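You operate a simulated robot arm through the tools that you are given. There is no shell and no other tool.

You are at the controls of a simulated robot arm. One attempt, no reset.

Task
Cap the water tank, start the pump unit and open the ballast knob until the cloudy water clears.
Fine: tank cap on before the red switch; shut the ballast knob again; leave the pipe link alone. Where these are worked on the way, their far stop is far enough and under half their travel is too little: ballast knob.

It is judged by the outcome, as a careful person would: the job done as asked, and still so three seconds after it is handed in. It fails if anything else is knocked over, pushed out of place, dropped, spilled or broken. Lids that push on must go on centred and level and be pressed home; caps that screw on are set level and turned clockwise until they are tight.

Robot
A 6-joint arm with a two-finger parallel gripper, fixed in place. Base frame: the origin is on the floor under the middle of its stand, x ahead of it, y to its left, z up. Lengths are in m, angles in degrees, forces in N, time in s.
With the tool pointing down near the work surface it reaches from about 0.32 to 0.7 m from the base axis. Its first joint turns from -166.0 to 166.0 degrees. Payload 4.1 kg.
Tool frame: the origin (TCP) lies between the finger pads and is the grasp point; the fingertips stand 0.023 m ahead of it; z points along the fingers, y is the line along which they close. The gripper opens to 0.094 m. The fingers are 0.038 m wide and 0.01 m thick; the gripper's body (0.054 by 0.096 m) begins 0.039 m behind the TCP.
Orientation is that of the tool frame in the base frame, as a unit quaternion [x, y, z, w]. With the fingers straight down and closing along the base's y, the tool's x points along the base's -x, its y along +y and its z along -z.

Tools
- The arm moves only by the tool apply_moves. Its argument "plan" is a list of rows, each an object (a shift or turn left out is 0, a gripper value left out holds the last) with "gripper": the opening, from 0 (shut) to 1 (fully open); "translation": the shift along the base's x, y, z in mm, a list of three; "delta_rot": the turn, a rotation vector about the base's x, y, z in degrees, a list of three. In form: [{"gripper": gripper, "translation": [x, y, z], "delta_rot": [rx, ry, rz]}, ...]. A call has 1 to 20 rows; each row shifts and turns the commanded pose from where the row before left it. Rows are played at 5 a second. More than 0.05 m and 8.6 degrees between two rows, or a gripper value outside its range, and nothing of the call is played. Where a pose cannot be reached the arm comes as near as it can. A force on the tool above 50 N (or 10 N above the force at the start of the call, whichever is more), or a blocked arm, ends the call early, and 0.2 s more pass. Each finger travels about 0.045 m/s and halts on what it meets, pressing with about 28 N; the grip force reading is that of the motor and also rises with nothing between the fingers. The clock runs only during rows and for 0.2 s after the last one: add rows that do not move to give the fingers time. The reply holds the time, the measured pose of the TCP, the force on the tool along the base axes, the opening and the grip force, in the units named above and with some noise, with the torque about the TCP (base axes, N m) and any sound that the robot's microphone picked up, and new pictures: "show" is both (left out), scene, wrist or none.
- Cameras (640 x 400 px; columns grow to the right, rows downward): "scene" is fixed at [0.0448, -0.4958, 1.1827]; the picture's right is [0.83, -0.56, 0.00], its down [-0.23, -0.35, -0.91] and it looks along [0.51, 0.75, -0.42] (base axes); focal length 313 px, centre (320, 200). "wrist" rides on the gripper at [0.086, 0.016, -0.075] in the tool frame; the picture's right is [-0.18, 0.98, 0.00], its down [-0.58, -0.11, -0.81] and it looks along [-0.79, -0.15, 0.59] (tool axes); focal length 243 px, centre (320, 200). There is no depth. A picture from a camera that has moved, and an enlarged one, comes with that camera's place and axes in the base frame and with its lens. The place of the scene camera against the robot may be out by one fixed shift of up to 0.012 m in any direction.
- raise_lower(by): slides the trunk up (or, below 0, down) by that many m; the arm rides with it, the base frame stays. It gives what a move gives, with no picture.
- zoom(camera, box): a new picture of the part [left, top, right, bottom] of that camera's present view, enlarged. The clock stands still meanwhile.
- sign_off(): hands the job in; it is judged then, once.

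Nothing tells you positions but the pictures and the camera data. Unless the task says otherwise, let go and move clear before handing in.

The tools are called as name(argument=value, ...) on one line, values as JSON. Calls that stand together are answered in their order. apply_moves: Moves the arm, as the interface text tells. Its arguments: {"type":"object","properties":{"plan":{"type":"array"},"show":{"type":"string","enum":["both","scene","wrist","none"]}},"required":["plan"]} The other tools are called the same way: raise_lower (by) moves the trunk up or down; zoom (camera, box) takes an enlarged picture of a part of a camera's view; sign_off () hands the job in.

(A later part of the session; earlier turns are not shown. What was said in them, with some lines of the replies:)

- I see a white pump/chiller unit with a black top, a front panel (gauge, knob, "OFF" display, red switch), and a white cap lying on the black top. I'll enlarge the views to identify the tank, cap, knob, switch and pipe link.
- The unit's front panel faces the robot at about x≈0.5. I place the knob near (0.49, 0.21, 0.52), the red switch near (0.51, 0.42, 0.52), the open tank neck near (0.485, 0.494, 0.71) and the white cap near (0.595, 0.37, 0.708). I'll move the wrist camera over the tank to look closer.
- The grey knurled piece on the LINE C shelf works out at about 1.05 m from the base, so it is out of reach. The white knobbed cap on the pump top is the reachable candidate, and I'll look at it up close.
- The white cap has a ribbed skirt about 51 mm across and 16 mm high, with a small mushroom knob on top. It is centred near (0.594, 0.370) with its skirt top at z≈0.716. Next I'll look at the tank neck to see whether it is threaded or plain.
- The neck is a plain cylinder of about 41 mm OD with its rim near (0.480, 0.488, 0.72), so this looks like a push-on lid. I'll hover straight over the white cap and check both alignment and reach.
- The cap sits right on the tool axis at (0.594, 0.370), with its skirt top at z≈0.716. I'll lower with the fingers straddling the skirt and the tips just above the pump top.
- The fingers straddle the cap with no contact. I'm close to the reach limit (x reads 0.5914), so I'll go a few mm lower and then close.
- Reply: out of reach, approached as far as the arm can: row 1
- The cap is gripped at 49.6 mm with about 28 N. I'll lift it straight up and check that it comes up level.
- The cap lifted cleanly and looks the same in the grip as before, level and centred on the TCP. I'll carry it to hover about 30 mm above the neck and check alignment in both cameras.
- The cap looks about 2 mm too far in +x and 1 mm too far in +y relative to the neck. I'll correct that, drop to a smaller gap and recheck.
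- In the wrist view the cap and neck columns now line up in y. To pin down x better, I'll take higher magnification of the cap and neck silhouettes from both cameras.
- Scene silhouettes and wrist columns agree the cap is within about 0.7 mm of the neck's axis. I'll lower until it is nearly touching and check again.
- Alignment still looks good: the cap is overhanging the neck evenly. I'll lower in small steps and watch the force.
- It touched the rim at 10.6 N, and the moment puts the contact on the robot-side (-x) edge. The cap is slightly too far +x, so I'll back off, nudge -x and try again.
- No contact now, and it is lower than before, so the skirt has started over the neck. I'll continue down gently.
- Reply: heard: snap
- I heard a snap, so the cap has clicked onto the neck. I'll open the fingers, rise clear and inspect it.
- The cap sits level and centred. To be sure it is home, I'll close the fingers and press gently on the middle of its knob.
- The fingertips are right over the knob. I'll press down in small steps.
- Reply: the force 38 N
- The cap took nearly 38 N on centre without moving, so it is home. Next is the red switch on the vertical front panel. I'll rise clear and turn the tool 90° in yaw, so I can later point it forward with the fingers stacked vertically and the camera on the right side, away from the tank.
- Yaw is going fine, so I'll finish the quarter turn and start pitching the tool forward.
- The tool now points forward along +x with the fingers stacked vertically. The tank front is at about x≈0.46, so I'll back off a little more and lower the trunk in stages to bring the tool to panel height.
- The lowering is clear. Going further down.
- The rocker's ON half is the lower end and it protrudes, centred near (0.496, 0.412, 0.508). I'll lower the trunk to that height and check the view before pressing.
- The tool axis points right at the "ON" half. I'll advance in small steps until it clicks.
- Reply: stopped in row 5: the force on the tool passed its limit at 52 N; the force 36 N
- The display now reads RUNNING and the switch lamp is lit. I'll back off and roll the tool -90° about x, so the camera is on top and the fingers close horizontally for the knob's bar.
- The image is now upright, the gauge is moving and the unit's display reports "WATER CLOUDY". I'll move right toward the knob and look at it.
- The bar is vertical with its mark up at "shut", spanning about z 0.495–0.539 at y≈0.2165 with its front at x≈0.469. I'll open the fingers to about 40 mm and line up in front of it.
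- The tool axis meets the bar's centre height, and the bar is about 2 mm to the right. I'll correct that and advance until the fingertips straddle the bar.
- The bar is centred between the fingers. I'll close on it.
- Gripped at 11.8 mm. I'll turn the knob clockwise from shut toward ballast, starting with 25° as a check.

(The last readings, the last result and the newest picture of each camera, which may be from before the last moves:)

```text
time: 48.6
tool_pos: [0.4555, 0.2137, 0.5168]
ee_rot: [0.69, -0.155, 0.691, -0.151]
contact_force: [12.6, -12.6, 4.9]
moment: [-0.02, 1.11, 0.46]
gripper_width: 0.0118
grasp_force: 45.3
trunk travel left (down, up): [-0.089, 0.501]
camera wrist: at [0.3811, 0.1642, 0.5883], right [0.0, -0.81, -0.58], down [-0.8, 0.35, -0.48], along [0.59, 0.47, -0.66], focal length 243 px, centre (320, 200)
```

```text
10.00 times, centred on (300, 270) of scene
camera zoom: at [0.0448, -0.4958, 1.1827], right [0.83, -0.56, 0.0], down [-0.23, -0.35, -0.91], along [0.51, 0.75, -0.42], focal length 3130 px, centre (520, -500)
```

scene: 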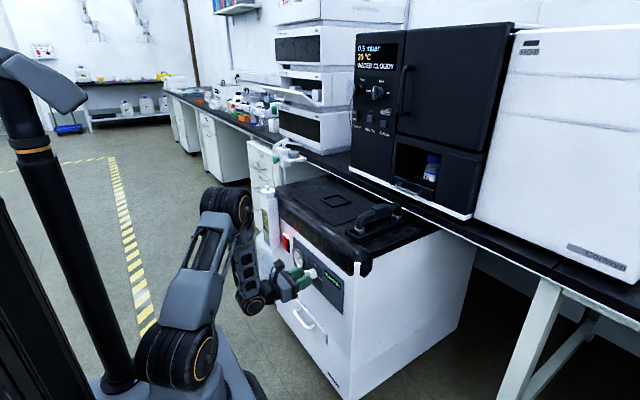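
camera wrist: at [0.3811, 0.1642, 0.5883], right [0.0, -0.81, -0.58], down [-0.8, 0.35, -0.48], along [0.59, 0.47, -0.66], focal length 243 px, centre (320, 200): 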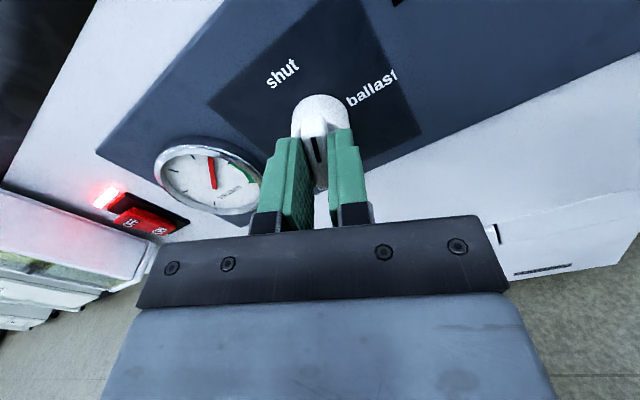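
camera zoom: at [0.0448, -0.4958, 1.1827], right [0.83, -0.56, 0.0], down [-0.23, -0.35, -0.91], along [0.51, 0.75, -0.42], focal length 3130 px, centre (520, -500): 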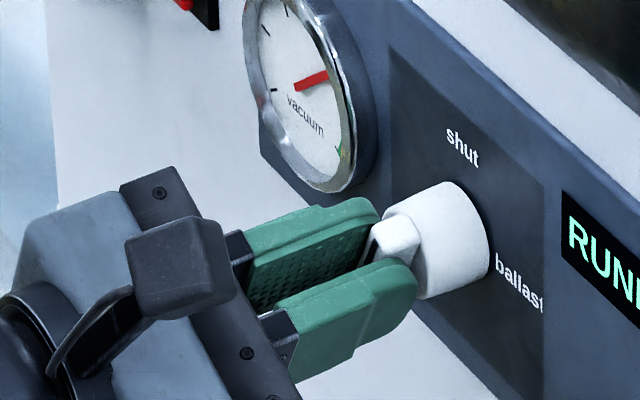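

The knob turns with the fingers, and the fingers and bar look well seated. There is some side load from slight axis mismatch, so I'll ease the tool in the direction of that load before turning further.

apply_moves(plan=[{"translation": [1, -1.5, 0.5]}, {}], show="none")

```text
time: 49.2
tool_pos: [0.4559, 0.2139, 0.5167]
ee_rot: [0.691, -0.152, 0.69, -0.152]
contact_force: [1.7, -2.3, -6.3]
moment: [-0.01, -1.34, -0.65]
gripper_width: 0.012
grasp_force: 44.9
trunk travel left (down, up): [-0.089, 0.501]
```

The loads are now small. I'll continue turning.

apply_moves(plan=[{"delta_rot": [5, 0, 0]}, {"delta_rot": [5, 0, 0]}, {"delta_rot": [5, 0, 0]}, {"delta_rot": [5, 0, 0]}, {}], show="none")

```text
time: 50.5
tool_pos: [0.4557, 0.2138, 0.5162]
ee_rot: [0.655, -0.269, 0.653, -0.268]
contact_force: [-13.0, -0.6, -13.1]
moment: [-0.01, -0.31, -0.4]
gripper_width: 0.0122
grasp_force: 45.1
trunk travel left (down, up): [-0.089, 0.501]
```

apply_moves(plan=[{"translation": [-0.7, 0, -1.2]}, {"delta_rot": [5, 0, 0]}, {"delta_rot": [5, 0, 0]}, {"delta_rot": [5, 0, 0]}, {"delta_rot": [5, 0, 0]}, {}], show="wrist")

zoom(camera="scene", box=[276, 250, 324, 290])

```text
time: 51.9
tool_pos: [0.4551, 0.2133, 0.5151]
ee_rot: [0.597, -0.38, 0.597, -0.379]
contact_force: [-6.5, -0.5, -8.6]
moment: [0.0, 0.08, 0.22]
gripper_width: 0.0121
grasp_force: 44.9
trunk travel left (down, up): [-0.089, 0.501]
camera wrist: at [0.3812, 0.1292, 0.5382], right [0.0, -0.25, -0.97], down [-0.81, 0.57, -0.15], along [0.59, 0.78, -0.2], focal length 243 px, centre (320, 200)
```

wrist: 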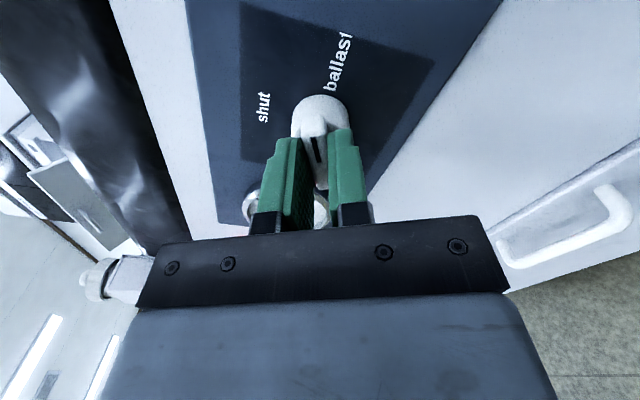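

```text
10.00 times, centred on (300, 270) of scene
camera zoom: at [0.0448, -0.4958, 1.1827], right [0.83, -0.56, 0.0], down [-0.23, -0.35, -0.91], along [0.51, 0.75, -0.42], focal length 3130 px, centre (520, -500)
```

zoom: 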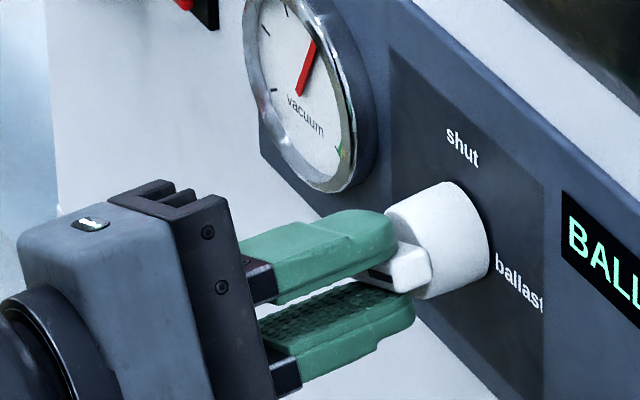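

At about 65° the display has switched to "BALL…". I'll continue to the ballast position, around 90°.

apply_moves(plan=[{"translation": [-0.4, 0, -0.8]}, {"delta_rot": [5, 0, 0]}, {"delta_rot": [5, 0, 0]}, {"delta_rot": [5, 0, 0]}, {"delta_rot": [5, 0, 0]}, {"delta_rot": [3, 0, 0]}, {}], show="both")

zoom(camera="scene", box=[276, 250, 346, 300])

zoom(camera="scene", box=[350, 35, 410, 140])

zoom(camera="scene", box=[250, 180, 290, 250])

```text
time: 53.5
tool_pos: [0.4547, 0.2126, 0.516]
ee_rot: [0.509, -0.492, 0.51, -0.489]
contact_force: [6.9, -0.3, -1.9]
moment: [0.05, -0.05, -0.25]
gripper_width: 0.0118
grasp_force: 44.5
trunk travel left (down, up): [-0.089, 0.501]
camera wrist: at [0.3811, 0.1272, 0.5025], right [0.0, 0.15, -0.99], down [-0.8, 0.59, 0.09], along [0.59, 0.8, 0.12], focal length 243 px, centre (320, 200)
```

scene: 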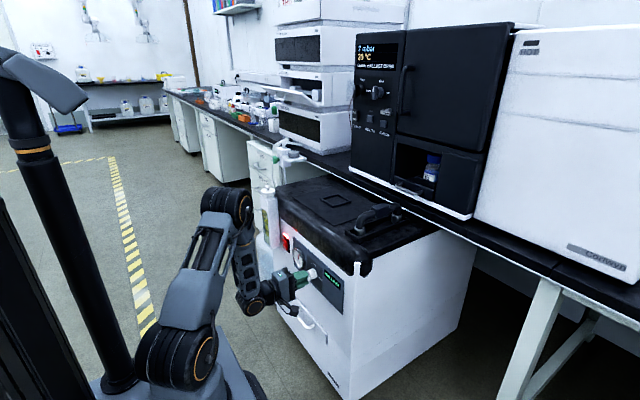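
wrist: 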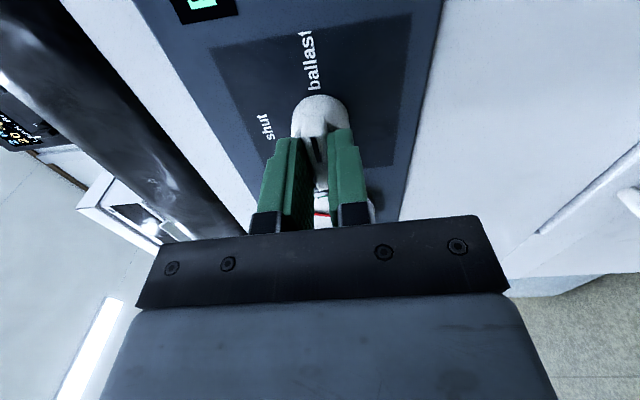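

```text
8.00 times, centred on (311, 275) of scene
camera zoom: at [0.0448, -0.4958, 1.1827], right [0.83, -0.56, 0.0], down [-0.23, -0.35, -0.91], along [0.51, 0.75, -0.42], focal length 2504 px, centre (392, -400)
```

zoom: 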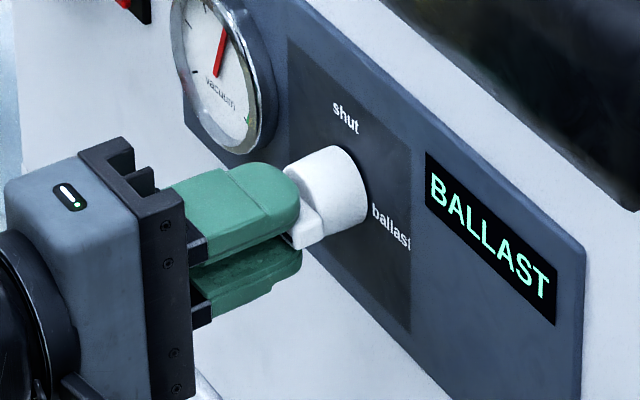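

```text
3.81 times, centred on (380, 88) of scene
camera zoom: at [0.0448, -0.4958, 1.1827], right [0.83, -0.56, 0.0], down [-0.23, -0.35, -0.91], along [0.51, 0.75, -0.42], focal length 1192 px, centre (91, 629)
```

zoom: 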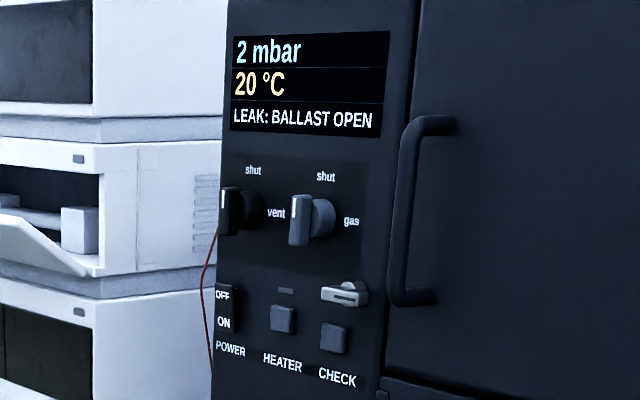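

```text
5.71 times, centred on (270, 215) of scene
camera zoom: at [0.0448, -0.4958, 1.1827], right [0.83, -0.56, 0.0], down [-0.23, -0.35, -0.91], along [0.51, 0.75, -0.42], focal length 1789 px, centre (606, 114)
```

zoom: 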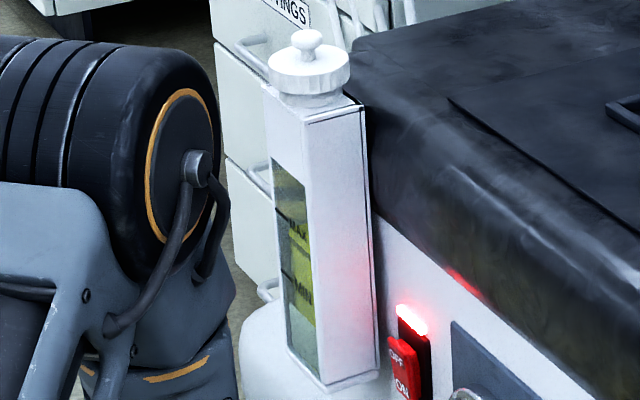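

The ballast is open: the pump display reads BALLAST and the knob is at about 88°. I'll hold it here, wait, and watch the sight glass.

apply_moves(plan=[{}, {}, {}, {}, {}, {}, {}, {}, {}, {}, {}, {}, {}, {}, {}, {}, {}, {}, {}, {}], show="none")

zoom(camera="scene", box=[258, 195, 288, 245])

zoom(camera="scene", box=[350, 35, 410, 75])

```text
time: 57.6
tool_pos: [0.4565, 0.2134, 0.5153]
ee_rot: [0.51, -0.491, 0.51, -0.489]
contact_force: [16.1, -2.5, 3.0]
moment: [0.03, -0.11, -0.15]
gripper_width: 0.0119
grasp_force: 45.8
trunk travel left (down, up): [-0.089, 0.501]
```

```text
8.00 times, centred on (273, 220) of scene
camera zoom: at [0.0448, -0.4958, 1.1827], right [0.83, -0.56, 0.0], down [-0.23, -0.35, -0.91], along [0.51, 0.75, -0.42], focal length 2504 px, centre (696, 40)
```

zoom: 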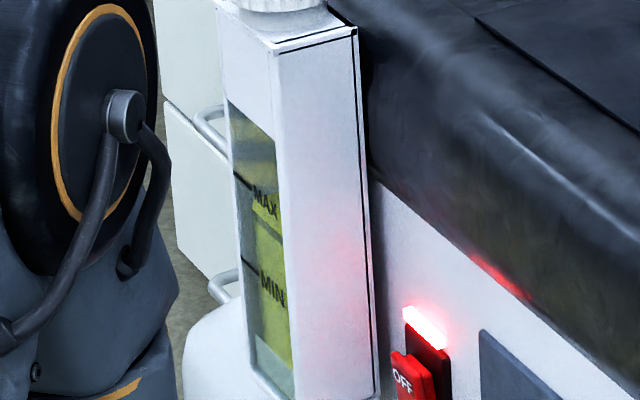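

```text
10.00 times, centred on (380, 55) of scene
camera zoom: at [0.0448, -0.4958, 1.1827], right [0.83, -0.56, 0.0], down [-0.23, -0.35, -0.91], along [0.51, 0.75, -0.42], focal length 3130 px, centre (-280, 1650)
```

zoom: 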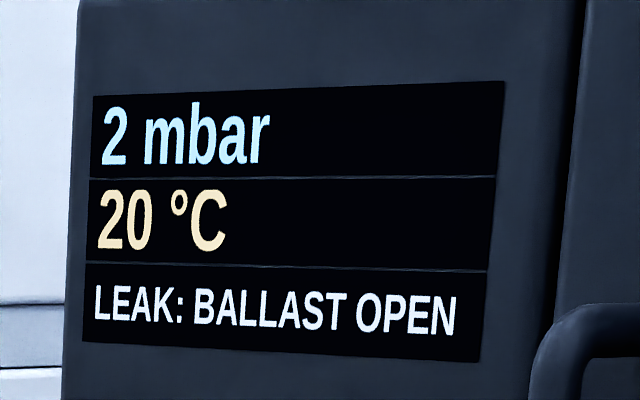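

Still cloudy. I'll ease the small axial load and keep waiting.

apply_moves(plan=[{"translation": [0.7, 0, 0]}, {}, {}, {}, {}, {}, {}, {}, {}, {}, {}, {}, {}, {}, {}, {}, {}, {}, {}, {}], show="none")

zoom(camera="scene", box=[258, 195, 288, 245])

apply_moves(plan=[{}, {}, {}, {}, {}, {}, {}, {}, {}, {}, {}, {}, {}, {}, {}, {}, {}, {}, {}, {}], show="none")

zoom(camera="scene", box=[258, 195, 288, 245])

```text
time: 61.9
tool_pos: [0.4565, 0.2128, 0.5161]
ee_rot: [0.509, -0.492, 0.509, -0.49]
contact_force: [-14.6, -5.8, -4.3]
moment: [0.03, 0.01, 0.12]
gripper_width: 0.0119
grasp_force: 44.7
trunk travel left (down, up): [-0.089, 0.501]
```

```text
8.00 times, centred on (273, 220) of scene
camera zoom: at [0.0448, -0.4958, 1.1827], right [0.83, -0.56, 0.0], down [-0.23, -0.35, -0.91], along [0.51, 0.75, -0.42], focal length 2504 px, centre (696, 40)
```

zoom: 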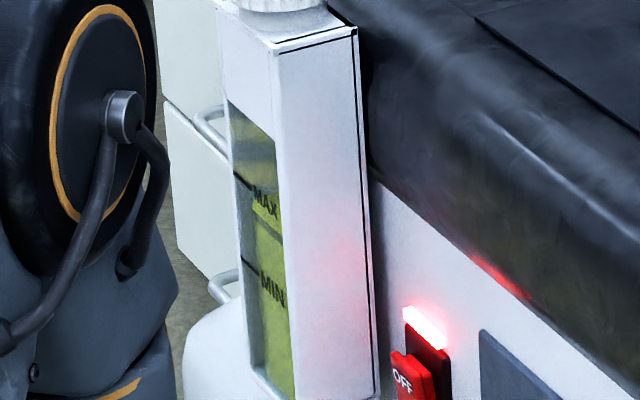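

```text
time: 66.0
tool_pos: [0.4562, 0.2138, 0.5159]
ee_rot: [0.509, -0.491, 0.51, -0.489]
contact_force: [-20.5, -3.1, -9.8]
moment: [-0.03, 0.08, -0.09]
gripper_width: 0.0118
grasp_force: 44.4
trunk travel left (down, up): [-0.089, 0.501]
```

```text
8.00 times, centred on (273, 220) of scene
camera zoom: at [0.0448, -0.4958, 1.1827], right [0.83, -0.56, 0.0], down [-0.23, -0.35, -0.91], along [0.51, 0.75, -0.42], focal length 2504 px, centre (696, 40)
```

zoom: 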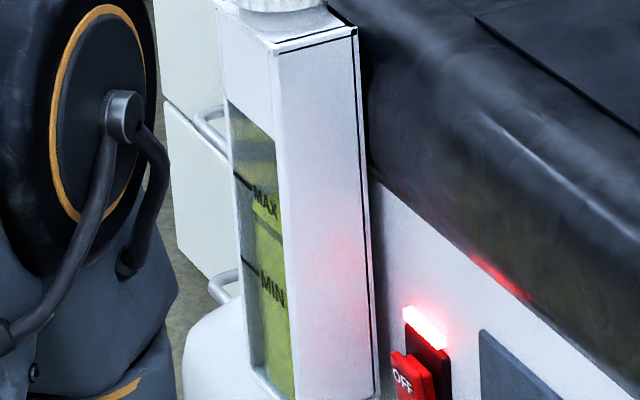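

apply_moves(plan=[{"translation": [-0.4, 0, 0]}, {}, {}, {}, {}, {}, {}, {}, {}, {}, {}, {}, {}, {}, {}, {}, {}, {}, {}, {}], show="none")

zoom(camera="scene", box=[264, 205, 280, 248])

zoom(camera="scene", box=[276, 230, 346, 300])

```text
time: 70.2
tool_pos: [0.4555, 0.2135, 0.515]
ee_rot: [0.51, -0.491, 0.51, -0.489]
contact_force: [-4.5, -1.3, -5.5]
moment: [0.02, 0.02, -0.33]
gripper_width: 0.0118
grasp_force: 45.3
trunk travel left (down, up): [-0.089, 0.501]
```

```text
9.30 times, centred on (272, 226) of scene
camera zoom: at [0.0448, -0.4958, 1.1827], right [0.83, -0.56, 0.0], down [-0.23, -0.35, -0.91], along [0.51, 0.75, -0.42], focal length 2912 px, centre (766, -46)
```

zoom: 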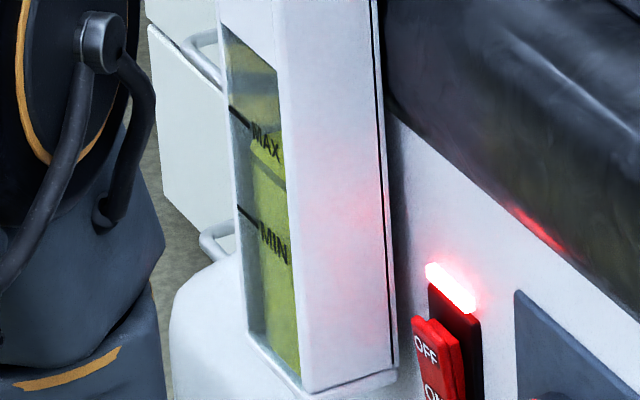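

```text
5.71 times, centred on (311, 265) of scene
camera zoom: at [0.0448, -0.4958, 1.1827], right [0.83, -0.56, 0.0], down [-0.23, -0.35, -0.91], along [0.51, 0.75, -0.42], focal length 1789 px, centre (371, -171)
```

zoom: 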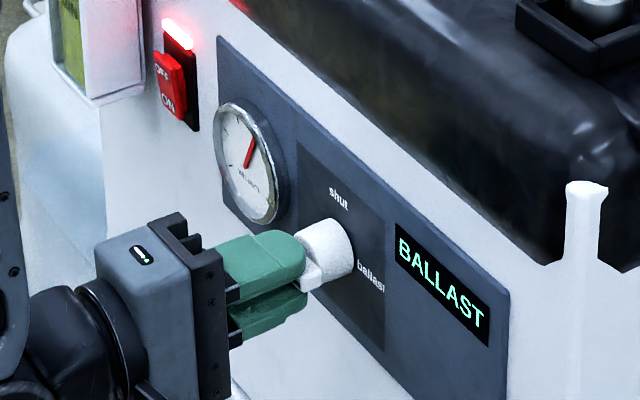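

zoom(camera="scene", box=[266, 208, 280, 222])

zoom(camera="scene", box=[266, 222, 280, 246])

```text
16.00 times, centred on (273, 215) of scene
camera zoom: at [0.0448, -0.4958, 1.1827], right [0.83, -0.56, 0.0], down [-0.23, -0.35, -0.91], along [0.51, 0.75, -0.42], focal length 5008 px, centre (1072, -40)
```

zoom: 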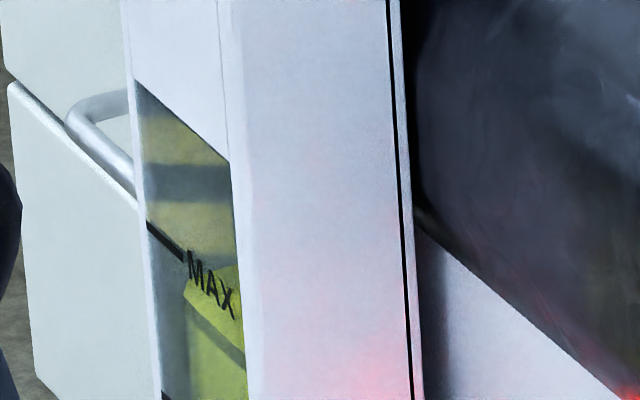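

```text
16.00 times, centred on (273, 234) of scene
camera zoom: at [0.0448, -0.4958, 1.1827], right [0.83, -0.56, 0.0], down [-0.23, -0.35, -0.91], along [0.51, 0.75, -0.42], focal length 5008 px, centre (1072, -344)
```

zoom: 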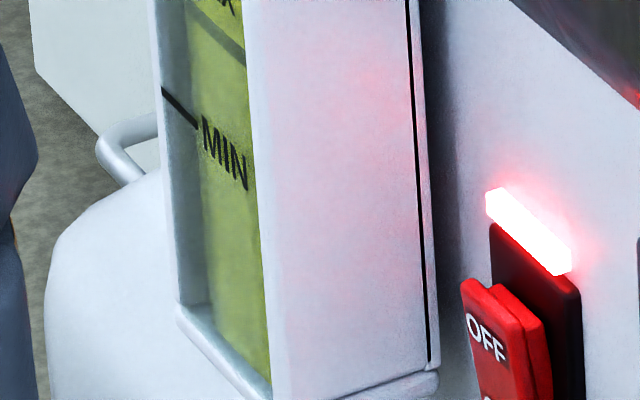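

The cloudy grey layer at the bottom of the sight glass has gone and the liquid now looks uniform. I'll wait a bit longer to be sure before shutting the knob.

apply_moves(plan=[{}, {}, {}, {}, {}, {}, {}, {}, {}, {}, {}, {}, {}, {}, {}, {}, {}, {}, {}, {}], show="none")

apply_moves(plan=[{}, {}, {}, {}, {}, {}, {}, {}, {}, {}, {}, {}, {}, {}, {}, {}, {}, {}, {}, {}], show="none")

zoom(camera="scene", box=[266, 222, 280, 246])

zoom(camera="scene", box=[350, 35, 410, 75])

```text
time: 74.5
tool_pos: [0.4562, 0.2135, 0.5163]
ee_rot: [0.509, -0.491, 0.51, -0.49]
contact_force: [-0.2, -0.2, -2.2]
moment: [0.02, -0.04, 0.0]
gripper_width: 0.0117
grasp_force: 45.2
trunk travel left (down, up): [-0.089, 0.501]
```

```text
time: 78.7
tool_pos: [0.4566, 0.2121, 0.5142]
ee_rot: [0.509, -0.491, 0.509, -0.49]
contact_force: [1.4, 0.4, -1.3]
moment: [0.05, -0.06, 0.02]
gripper_width: 0.012
grasp_force: 44.6
trunk travel left (down, up): [-0.089, 0.501]
```

```text
16.00 times, centred on (273, 234) of scene
camera zoom: at [0.0448, -0.4958, 1.1827], right [0.83, -0.56, 0.0], down [-0.23, -0.35, -0.91], along [0.51, 0.75, -0.42], focal length 5008 px, centre (1072, -344)
```

zoom: 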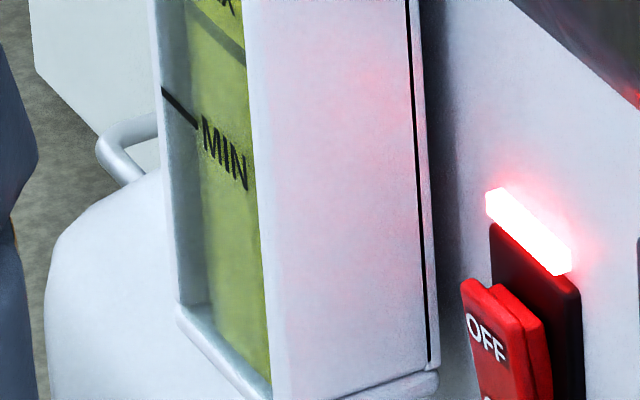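

```text
10.00 times, centred on (380, 55) of scene
camera zoom: at [0.0448, -0.4958, 1.1827], right [0.83, -0.56, 0.0], down [-0.23, -0.35, -0.91], along [0.51, 0.75, -0.42], focal length 3130 px, centre (-280, 1650)
```

zoom: 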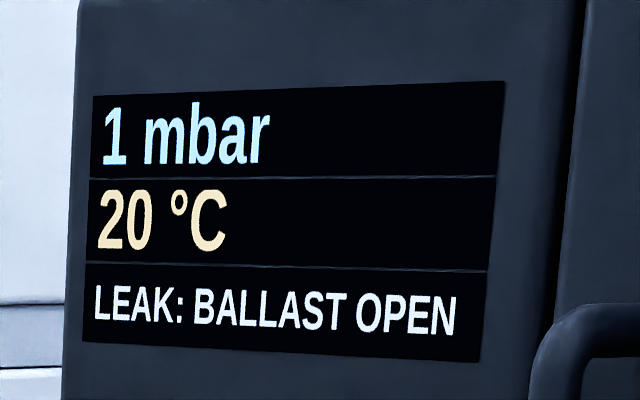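

The sight glass hasn't changed for 8 s, so it looks fully cleared, and the pressure has dropped to 1 mbar. I'll turn the knob back toward shut, reversing the small position corrections along the way.

apply_moves(plan=[{"delta_rot": [-5, 0, 0]}, {"delta_rot": [-5, 0, 0]}, {"delta_rot": [-5, 0, 0]}, {"delta_rot": [-5, 0, 0]}, {"delta_rot": [-3, 0, 0], "translation": [0.2, 0, 0.8]}, {}], show="none")

```text
time: 80.0
tool_pos: [0.4555, 0.2126, 0.5153]
ee_rot: [0.597, -0.379, 0.598, -0.378]
contact_force: [4.2, 6.4, -1.6]
moment: [0.02, -0.58, -0.84]
gripper_width: 0.0119
grasp_force: 44.9
trunk travel left (down, up): [-0.089, 0.501]
```

apply_moves(plan=[{"delta_rot": [-5, 0, 0]}, {"delta_rot": [-5, 0, 0], "translation": [0, 0.4, 0.4]}, {"delta_rot": [-5, 0, 0]}, {"delta_rot": [-5, 0, 0], "translation": [0, 0.3, 0.6]}, {}], show="none")

```text
time: 81.2
tool_pos: [0.4564, 0.2132, 0.5165]
ee_rot: [0.654, -0.27, 0.653, -0.269]
contact_force: [4.0, 6.2, -9.6]
moment: [0.0, -1.01, -0.9]
gripper_width: 0.0119
grasp_force: 45.1
trunk travel left (down, up): [-0.089, 0.501]
```

apply_moves(plan=[{"translation": [0, 0.6, -0.6]}, {"delta_rot": [-5, 0, 0]}, {"delta_rot": [-5, 0, 0]}, {"delta_rot": [-5, 0, 0]}, {"delta_rot": [-5, 0, 0]}, {}], show="none")

```text
time: 82.7
tool_pos: [0.4555, 0.2139, 0.5165]
ee_rot: [0.69, -0.153, 0.691, -0.151]
contact_force: [2.6, -3.6, 4.8]
moment: [-0.03, 1.11, 0.56]
gripper_width: 0.0117
grasp_force: 44.9
trunk travel left (down, up): [-0.089, 0.501]
```

apply_moves(plan=[{"delta_rot": [-5, 0, 0]}, {"delta_rot": [-5, 0, 0]}, {"delta_rot": [-5, 0, 0]}, {"delta_rot": [-5, 0, 0]}, {"delta_rot": [-5, 0, 0]}, {}], show="wrist")

zoom(camera="scene", box=[276, 250, 346, 300])

zoom(camera="scene", box=[350, 35, 410, 75])

```text
time: 84.0
tool_pos: [0.4546, 0.215, 0.5172]
ee_rot: [0.706, 0.001, 0.708, 0.002]
contact_force: [6.2, 4.6, 3.9]
moment: [0.32, -0.1, 0.1]
gripper_width: 0.0121
grasp_force: 45.1
trunk travel left (down, up): [-0.089, 0.501]
camera wrist: at [0.3812, 0.1998, 0.6032], right [0.0, -0.98, -0.18], down [-0.8, 0.11, -0.58], along [0.59, 0.14, -0.79], focal length 243 px, centre (320, 200)
```

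wrist: 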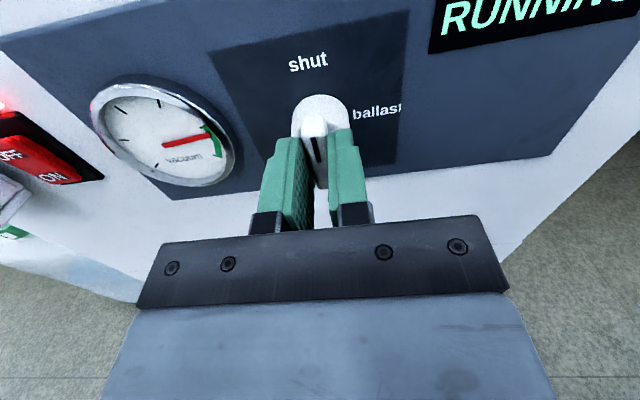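

```text
8.00 times, centred on (311, 275) of scene
camera zoom: at [0.0448, -0.4958, 1.1827], right [0.83, -0.56, 0.0], down [-0.23, -0.35, -0.91], along [0.51, 0.75, -0.42], focal length 2504 px, centre (392, -400)
```

zoom: 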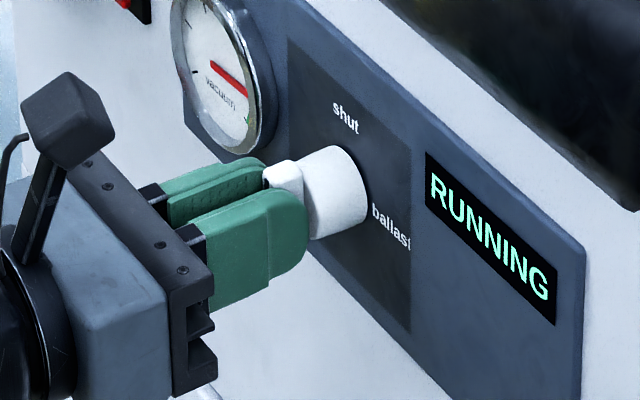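

```text
10.00 times, centred on (380, 55) of scene
camera zoom: at [0.0448, -0.4958, 1.1827], right [0.83, -0.56, 0.0], down [-0.23, -0.35, -0.91], along [0.51, 0.75, -0.42], focal length 3130 px, centre (-280, 1650)
```

zoom: 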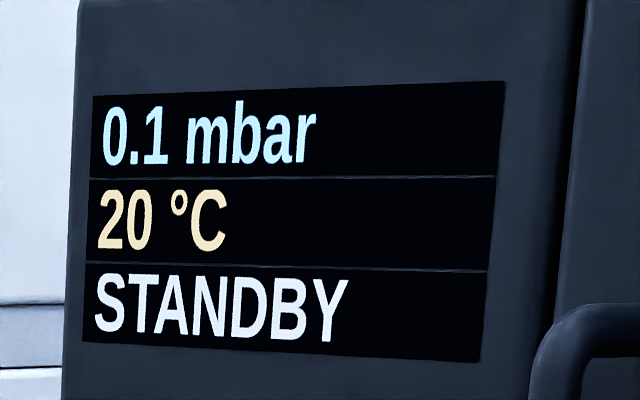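

The oven display has gone from "WATER CLOUDY" to STANDBY at 0.1 mbar, the pump reads RUNNING and the knob's bar is vertical at shut. I'll release it and back straight out.

apply_moves(plan=[{"gripper": 0.4}, {"gripper": 0.4}, {"gripper": 0.4}, {"gripper": 0.4, "translation": [-12, 0, 0]}, {"translation": [-20, 0, 0]}, {"translation": [-20, 0, 0]}, {}], show="both")

zoom(camera="wrist", box=[120, 0, 440, 200])

zoom(camera="scene", box=[256, 180, 346, 300])

```text
time: 85.7
tool_pos: [0.4025, 0.2146, 0.5163]
ee_rot: [0.707, -0.001, 0.707, 0.002]
contact_force: [0.4, -0.7, 0.6]
moment: [-0.02, 0.02, 0.01]
gripper_width: 0.0374
grasp_force: 0.1
trunk travel left (down, up): [-0.089, 0.501]
camera wrist: at [0.3288, 0.1991, 0.603], right [0.0, -0.98, -0.18], down [-0.81, 0.11, -0.58], along [0.59, 0.14, -0.79], focal length 243 px, centre (320, 200)
```

scene: 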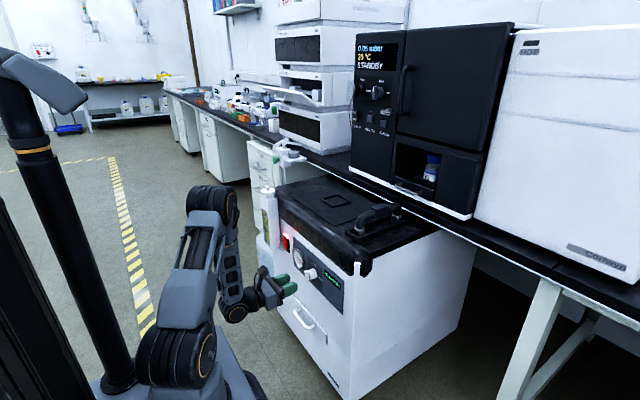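
wrist: 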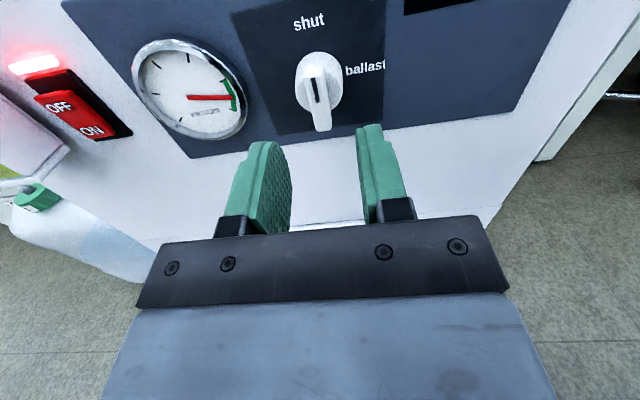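

```text
2.00 times, centred on (280, 100) of wrist
camera zoom: at [0.3288, 0.1991, 0.603], right [0.0, -0.98, -0.18], down [-0.81, 0.11, -0.58], along [0.59, 0.14, -0.79], focal length 485 px, centre (400, 400)
```

zoom: 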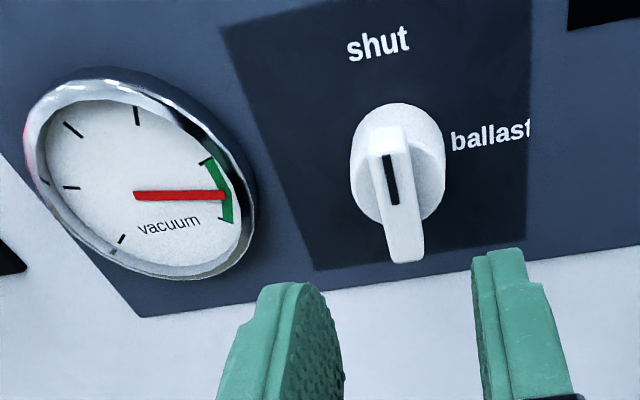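

```text
3.33 times, centred on (301, 240) of scene
camera zoom: at [0.0448, -0.4958, 1.1827], right [0.83, -0.56, 0.0], down [-0.23, -0.35, -0.91], along [0.51, 0.75, -0.42], focal length 1043 px, centre (383, 67)
```

zoom: 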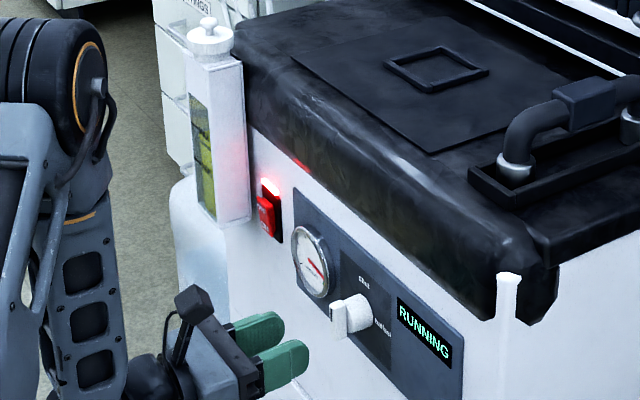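

Everything reads as intended: knob shut, needle in the green, RUNNING. I'll move left to look at the sight glass up close and confirm the water is clear.

apply_moves(plan=[{"translation": [0, 42, 0]}, {"translation": [0, 42, 0]}, {"translation": [0, 42, 0]}, {"translation": [0, 42, 0]}, {}], show="wrist")

zoom(camera="wrist", box=[0, 0, 240, 150])

zoom(camera="scene", box=[350, 35, 410, 75])

```text
time: 86.8
tool_pos: [0.4032, 0.3828, 0.5157]
ee_rot: [0.707, 0.0, 0.707, 0.003]
contact_force: [0.0, 0.4, 0.1]
moment: [0.02, 0.02, 0.02]
gripper_width: 0.0374
grasp_force: 0.1
trunk travel left (down, up): [-0.089, 0.501]
camera wrist: at [0.3292, 0.3676, 0.6022], right [0.0, -0.98, -0.18], down [-0.81, 0.11, -0.58], along [0.59, 0.14, -0.79], focal length 243 px, centre (320, 200)
```

wrist: 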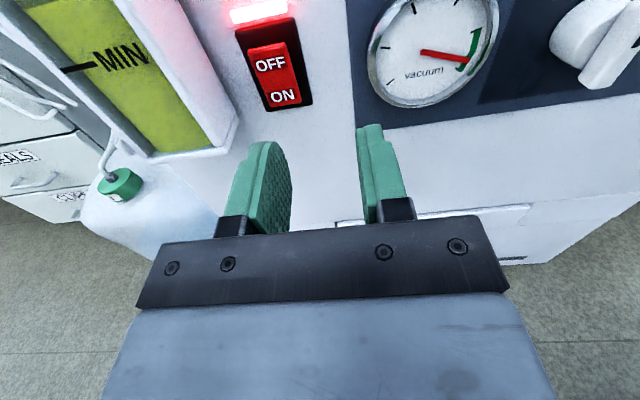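

```text
2.67 times, centred on (120, 75) of wrist
camera zoom: at [0.3292, 0.3676, 0.6022], right [0.0, -0.98, -0.18], down [-0.81, 0.11, -0.58], along [0.59, 0.14, -0.79], focal length 647 px, centre (853, 533)
```

zoom: 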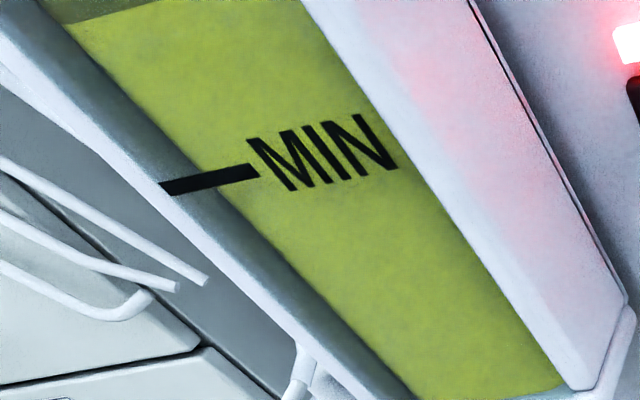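

```text
10.00 times, centred on (380, 55) of scene
camera zoom: at [0.0448, -0.4958, 1.1827], right [0.83, -0.56, 0.0], down [-0.23, -0.35, -0.91], along [0.51, 0.75, -0.42], focal length 3130 px, centre (-280, 1650)
```

zoom: 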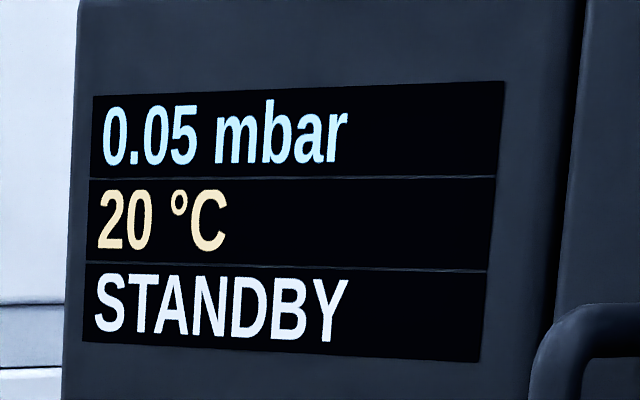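

The grey cloudy layer in the sight glass is gone, and the oven display reads STANDBY at 0.05 mbar. The pump is running, the knob is shut, the cap is on, the pipe link is untouched and the arm is clear. I'm handing the job in.

sign_off()

```text
The job is handed in.
```

The job is done and handed in; I haven't had a result back from the judging.

- **Tank cap:** it went on before the switch was touched. It snapped onto the neck, looked level and centred, and didn't move under a 38 N press on the knob.
- **Pump:** the red switch is on, its lamp is lit and the pump's display reads RUNNING.
- **Ballast knob:** I opened it about 88° to "ballast" and held it there for about 25 seconds. By then the grey cloudy layer in the sight glass had gone and nothing more was changing. I then turned it back to shut.
- **Oven display:** it no longer reads "WATER CLOUDY". It shows STANDBY, and the pressure is down to 0.05 mbar.
- **Pipe link:** I left it alone, and I saw nothing else knocked or moved.

Pressing the switch on briefly passed the arm's 50 N force limit (52 N), which stopped that move. The switch still went over, and I saw no damage.
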